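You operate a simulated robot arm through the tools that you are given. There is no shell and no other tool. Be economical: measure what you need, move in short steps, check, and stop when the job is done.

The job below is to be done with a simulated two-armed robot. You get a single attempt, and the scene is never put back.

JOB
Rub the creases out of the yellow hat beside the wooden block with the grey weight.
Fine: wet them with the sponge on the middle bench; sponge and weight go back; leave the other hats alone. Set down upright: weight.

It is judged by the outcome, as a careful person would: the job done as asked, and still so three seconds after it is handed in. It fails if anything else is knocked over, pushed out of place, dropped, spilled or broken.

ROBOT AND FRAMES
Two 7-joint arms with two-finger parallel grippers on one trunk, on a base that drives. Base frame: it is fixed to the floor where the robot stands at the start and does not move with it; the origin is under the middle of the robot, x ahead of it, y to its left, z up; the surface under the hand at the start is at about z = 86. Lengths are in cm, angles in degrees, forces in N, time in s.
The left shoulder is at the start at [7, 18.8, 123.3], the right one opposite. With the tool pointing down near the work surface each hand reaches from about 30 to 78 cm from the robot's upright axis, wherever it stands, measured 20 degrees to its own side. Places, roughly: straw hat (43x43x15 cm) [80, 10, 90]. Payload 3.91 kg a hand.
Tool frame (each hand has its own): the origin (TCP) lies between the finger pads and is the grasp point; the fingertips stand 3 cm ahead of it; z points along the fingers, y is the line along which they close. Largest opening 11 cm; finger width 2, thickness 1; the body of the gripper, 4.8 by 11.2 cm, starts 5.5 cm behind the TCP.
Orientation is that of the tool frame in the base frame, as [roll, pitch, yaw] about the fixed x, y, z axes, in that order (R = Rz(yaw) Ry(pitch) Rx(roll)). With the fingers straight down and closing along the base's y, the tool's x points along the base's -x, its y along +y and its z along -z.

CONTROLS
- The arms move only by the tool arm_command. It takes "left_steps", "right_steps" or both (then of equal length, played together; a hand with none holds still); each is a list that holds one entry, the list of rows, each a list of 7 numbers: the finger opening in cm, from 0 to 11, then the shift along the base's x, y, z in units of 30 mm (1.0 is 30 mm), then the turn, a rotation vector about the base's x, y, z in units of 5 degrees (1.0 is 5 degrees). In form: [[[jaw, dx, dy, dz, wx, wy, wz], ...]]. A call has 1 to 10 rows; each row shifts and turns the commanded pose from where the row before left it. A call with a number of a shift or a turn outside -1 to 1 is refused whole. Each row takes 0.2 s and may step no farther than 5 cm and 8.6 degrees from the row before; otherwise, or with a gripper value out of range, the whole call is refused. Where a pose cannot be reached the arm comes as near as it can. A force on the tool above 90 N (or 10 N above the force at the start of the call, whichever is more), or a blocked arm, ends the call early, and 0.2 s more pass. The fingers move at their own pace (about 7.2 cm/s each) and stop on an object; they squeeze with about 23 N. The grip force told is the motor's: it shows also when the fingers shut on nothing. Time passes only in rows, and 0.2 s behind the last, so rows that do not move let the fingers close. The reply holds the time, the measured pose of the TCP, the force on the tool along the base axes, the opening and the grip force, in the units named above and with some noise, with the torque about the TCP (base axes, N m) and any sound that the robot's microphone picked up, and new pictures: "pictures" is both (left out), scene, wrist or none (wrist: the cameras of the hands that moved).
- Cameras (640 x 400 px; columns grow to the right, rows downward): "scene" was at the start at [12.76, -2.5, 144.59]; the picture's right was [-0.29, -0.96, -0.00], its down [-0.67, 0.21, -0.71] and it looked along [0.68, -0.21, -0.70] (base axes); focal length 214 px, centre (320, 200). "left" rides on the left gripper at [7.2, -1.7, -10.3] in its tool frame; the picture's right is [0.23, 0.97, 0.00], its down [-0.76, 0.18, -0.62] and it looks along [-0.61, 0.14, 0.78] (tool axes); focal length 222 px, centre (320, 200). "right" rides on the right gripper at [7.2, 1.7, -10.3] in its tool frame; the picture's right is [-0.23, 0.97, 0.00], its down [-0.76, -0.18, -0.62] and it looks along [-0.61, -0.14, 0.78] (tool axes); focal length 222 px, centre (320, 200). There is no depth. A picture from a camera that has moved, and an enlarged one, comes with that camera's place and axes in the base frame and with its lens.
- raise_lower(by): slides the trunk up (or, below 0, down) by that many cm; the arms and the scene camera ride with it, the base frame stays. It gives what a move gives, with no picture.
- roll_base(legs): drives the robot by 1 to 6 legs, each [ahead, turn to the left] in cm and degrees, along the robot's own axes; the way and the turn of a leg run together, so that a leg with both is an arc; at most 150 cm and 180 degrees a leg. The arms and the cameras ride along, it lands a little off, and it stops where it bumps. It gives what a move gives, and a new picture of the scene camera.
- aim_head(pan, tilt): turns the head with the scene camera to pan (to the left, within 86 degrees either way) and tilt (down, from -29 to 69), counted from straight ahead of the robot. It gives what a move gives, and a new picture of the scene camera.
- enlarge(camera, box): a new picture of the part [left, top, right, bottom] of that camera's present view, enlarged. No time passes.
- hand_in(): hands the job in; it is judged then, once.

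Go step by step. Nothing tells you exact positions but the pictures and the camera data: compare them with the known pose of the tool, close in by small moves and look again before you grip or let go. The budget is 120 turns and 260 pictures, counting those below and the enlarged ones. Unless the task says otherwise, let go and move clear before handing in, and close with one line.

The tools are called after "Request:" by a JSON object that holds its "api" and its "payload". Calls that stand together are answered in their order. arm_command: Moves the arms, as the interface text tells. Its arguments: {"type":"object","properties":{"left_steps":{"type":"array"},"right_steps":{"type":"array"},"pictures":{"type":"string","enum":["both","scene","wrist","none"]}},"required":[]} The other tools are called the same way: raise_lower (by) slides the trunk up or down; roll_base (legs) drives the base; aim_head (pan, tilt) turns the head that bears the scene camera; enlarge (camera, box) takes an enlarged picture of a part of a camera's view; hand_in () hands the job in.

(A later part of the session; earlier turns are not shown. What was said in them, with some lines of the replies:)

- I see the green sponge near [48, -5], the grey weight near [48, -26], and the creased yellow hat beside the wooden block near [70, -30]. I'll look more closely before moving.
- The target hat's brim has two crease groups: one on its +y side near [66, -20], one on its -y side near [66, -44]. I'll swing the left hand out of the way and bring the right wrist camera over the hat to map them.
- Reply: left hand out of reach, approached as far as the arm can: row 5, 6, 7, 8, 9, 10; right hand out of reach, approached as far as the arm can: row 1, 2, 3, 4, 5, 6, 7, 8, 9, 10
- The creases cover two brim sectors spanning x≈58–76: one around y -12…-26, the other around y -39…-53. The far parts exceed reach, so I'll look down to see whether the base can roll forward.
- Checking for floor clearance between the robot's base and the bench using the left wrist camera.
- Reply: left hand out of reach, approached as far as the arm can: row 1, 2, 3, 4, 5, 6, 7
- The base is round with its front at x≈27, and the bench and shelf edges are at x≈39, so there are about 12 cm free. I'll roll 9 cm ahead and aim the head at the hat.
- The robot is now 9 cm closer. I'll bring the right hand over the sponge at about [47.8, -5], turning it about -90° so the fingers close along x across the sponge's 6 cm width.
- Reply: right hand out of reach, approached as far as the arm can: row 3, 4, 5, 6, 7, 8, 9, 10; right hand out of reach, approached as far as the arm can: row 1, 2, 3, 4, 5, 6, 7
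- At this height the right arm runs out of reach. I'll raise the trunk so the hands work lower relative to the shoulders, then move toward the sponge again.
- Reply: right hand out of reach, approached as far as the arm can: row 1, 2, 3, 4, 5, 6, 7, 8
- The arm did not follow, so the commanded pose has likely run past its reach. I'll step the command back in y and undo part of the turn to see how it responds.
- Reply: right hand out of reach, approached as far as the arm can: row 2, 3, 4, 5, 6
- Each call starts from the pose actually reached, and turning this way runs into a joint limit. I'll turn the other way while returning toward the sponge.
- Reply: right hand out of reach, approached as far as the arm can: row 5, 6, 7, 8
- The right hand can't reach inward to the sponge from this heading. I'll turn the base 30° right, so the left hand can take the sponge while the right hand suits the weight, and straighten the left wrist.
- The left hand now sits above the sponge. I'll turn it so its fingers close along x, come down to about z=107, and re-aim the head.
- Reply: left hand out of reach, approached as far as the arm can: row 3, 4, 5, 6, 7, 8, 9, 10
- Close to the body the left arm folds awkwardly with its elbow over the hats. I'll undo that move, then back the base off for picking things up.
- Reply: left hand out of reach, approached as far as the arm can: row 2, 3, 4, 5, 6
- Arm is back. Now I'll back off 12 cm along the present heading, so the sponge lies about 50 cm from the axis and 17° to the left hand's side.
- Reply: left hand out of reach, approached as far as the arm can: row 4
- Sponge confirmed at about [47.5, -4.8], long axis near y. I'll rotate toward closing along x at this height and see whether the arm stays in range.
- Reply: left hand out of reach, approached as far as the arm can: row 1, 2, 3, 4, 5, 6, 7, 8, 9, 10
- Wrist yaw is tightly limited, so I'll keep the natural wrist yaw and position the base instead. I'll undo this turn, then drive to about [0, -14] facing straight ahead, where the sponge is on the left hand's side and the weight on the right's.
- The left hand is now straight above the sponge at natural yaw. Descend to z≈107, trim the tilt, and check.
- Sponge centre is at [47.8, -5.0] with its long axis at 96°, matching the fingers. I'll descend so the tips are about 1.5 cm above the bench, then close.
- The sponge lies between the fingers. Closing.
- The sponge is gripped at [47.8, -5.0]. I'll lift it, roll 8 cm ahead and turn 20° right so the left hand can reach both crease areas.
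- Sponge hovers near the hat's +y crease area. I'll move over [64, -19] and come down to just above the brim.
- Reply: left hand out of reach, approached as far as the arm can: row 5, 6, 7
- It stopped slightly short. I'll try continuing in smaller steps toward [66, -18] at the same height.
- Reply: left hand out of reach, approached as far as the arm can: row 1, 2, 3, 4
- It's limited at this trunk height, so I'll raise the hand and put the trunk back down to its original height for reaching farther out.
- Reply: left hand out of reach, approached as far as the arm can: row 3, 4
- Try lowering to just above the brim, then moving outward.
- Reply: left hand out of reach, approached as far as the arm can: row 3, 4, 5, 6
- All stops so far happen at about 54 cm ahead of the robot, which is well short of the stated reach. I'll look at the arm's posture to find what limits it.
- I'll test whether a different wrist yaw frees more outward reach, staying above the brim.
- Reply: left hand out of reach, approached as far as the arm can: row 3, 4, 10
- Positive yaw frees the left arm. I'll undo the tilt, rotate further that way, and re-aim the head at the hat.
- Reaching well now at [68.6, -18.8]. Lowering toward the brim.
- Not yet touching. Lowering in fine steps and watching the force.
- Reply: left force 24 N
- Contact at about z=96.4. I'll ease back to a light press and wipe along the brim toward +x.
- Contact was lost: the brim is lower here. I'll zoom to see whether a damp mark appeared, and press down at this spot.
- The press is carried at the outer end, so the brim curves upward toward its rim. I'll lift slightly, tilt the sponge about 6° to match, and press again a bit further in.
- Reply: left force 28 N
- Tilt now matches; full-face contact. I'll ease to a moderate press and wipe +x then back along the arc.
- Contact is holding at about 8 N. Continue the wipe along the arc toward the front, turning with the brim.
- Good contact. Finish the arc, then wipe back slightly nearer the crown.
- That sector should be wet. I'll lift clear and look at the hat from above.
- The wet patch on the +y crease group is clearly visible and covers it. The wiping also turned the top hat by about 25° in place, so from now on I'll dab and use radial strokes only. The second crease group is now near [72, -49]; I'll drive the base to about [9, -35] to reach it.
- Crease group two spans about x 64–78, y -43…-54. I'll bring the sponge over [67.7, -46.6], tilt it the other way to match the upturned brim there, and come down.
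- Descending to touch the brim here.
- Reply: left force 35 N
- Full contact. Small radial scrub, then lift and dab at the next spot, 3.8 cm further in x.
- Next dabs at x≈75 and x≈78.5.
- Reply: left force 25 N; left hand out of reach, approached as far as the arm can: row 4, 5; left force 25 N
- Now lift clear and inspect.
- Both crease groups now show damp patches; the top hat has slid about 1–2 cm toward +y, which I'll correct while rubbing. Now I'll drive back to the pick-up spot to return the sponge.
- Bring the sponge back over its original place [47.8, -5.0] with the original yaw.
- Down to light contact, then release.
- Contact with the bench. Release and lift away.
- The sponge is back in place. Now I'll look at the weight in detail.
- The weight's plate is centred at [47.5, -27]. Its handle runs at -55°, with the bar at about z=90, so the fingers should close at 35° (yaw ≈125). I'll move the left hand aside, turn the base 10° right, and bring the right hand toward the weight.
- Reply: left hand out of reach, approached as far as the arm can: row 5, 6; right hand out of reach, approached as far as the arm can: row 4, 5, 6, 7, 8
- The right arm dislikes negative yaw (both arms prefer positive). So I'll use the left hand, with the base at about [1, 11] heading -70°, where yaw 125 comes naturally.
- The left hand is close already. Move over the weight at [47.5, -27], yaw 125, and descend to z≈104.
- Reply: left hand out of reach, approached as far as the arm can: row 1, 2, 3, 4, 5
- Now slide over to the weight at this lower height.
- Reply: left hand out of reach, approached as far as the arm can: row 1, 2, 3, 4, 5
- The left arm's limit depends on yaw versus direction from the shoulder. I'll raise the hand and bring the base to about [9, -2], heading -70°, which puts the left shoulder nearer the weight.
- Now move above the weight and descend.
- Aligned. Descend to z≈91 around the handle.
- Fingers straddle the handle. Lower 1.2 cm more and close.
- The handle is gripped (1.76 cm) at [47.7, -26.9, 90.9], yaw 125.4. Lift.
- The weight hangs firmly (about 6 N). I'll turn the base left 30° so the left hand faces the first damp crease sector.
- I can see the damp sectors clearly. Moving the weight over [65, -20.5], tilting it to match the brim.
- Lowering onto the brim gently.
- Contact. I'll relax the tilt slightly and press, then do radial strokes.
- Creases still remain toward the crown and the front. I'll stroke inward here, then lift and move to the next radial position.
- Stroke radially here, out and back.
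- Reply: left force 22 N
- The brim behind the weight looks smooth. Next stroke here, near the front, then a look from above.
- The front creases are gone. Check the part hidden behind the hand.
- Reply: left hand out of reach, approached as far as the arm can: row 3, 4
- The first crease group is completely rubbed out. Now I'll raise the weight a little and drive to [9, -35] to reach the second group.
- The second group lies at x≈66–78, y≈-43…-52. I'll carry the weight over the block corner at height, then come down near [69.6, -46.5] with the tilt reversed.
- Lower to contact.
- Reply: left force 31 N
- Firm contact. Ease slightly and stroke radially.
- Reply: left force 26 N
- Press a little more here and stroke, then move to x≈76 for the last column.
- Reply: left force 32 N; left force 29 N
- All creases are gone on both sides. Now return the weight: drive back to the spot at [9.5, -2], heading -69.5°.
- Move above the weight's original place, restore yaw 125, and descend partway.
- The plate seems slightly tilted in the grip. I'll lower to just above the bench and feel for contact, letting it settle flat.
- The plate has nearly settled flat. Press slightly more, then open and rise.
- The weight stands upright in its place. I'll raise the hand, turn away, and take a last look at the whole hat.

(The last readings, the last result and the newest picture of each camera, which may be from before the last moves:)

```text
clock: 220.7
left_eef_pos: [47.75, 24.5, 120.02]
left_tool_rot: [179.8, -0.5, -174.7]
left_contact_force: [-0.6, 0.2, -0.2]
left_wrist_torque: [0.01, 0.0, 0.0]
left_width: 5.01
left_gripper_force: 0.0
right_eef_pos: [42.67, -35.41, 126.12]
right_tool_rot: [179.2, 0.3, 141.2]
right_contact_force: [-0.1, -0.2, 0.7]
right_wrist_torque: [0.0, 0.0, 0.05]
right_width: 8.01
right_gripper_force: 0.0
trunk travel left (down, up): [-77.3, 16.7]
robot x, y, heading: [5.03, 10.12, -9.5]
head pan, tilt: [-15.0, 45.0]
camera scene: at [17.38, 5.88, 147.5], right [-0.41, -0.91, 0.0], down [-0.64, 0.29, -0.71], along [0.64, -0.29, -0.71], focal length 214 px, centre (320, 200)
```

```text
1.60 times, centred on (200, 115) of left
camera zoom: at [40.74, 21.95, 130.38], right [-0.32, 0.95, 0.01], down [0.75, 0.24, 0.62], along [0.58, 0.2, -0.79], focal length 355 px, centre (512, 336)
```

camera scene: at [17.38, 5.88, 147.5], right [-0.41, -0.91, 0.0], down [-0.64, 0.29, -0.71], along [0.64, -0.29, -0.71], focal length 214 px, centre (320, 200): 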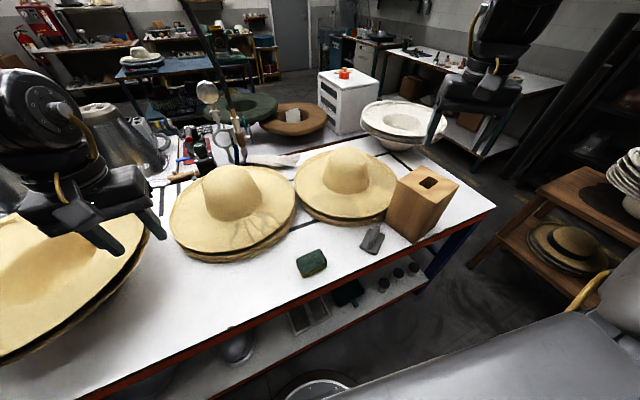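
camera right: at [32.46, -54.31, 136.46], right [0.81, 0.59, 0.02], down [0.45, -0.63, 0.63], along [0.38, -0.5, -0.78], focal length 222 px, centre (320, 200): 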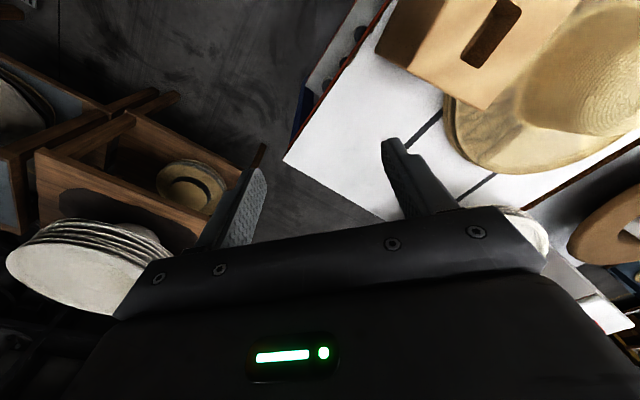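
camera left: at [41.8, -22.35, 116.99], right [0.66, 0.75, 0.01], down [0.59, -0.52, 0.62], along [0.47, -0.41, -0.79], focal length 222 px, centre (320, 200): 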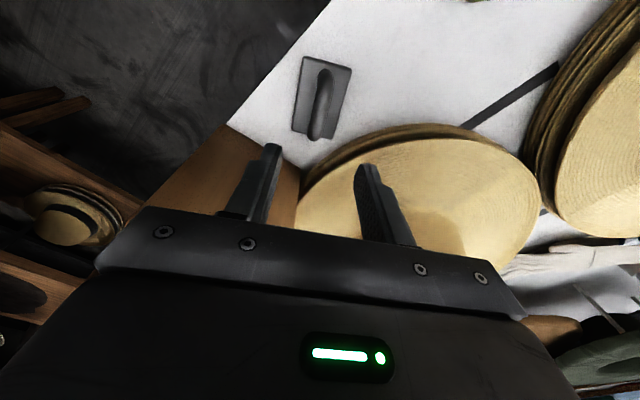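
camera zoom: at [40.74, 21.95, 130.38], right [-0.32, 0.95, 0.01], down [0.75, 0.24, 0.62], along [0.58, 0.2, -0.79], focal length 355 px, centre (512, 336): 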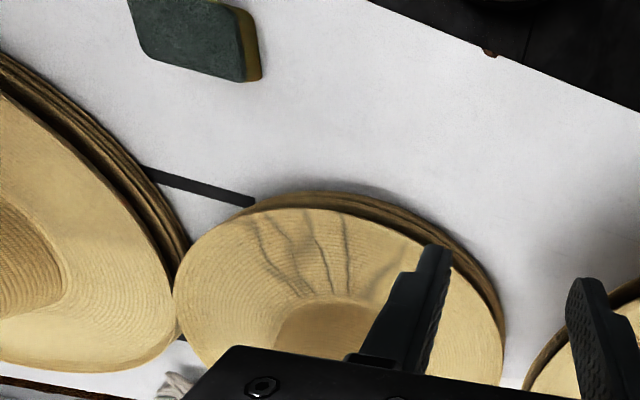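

The hat beside the block is smooth all round. The sponge and the upright weight are back in their places, the other hats and the block look untouched, and both hands are clear, so I'm handing in.

Request:
{"api": "hand_in", "payload": {}}

```text
The job is handed in.
```

The creases in the yellow hat beside the block are wetted and rubbed out. The sponge and the upright weight are back in their places. While being wiped, the hat turned by roughly 25° where it sits.
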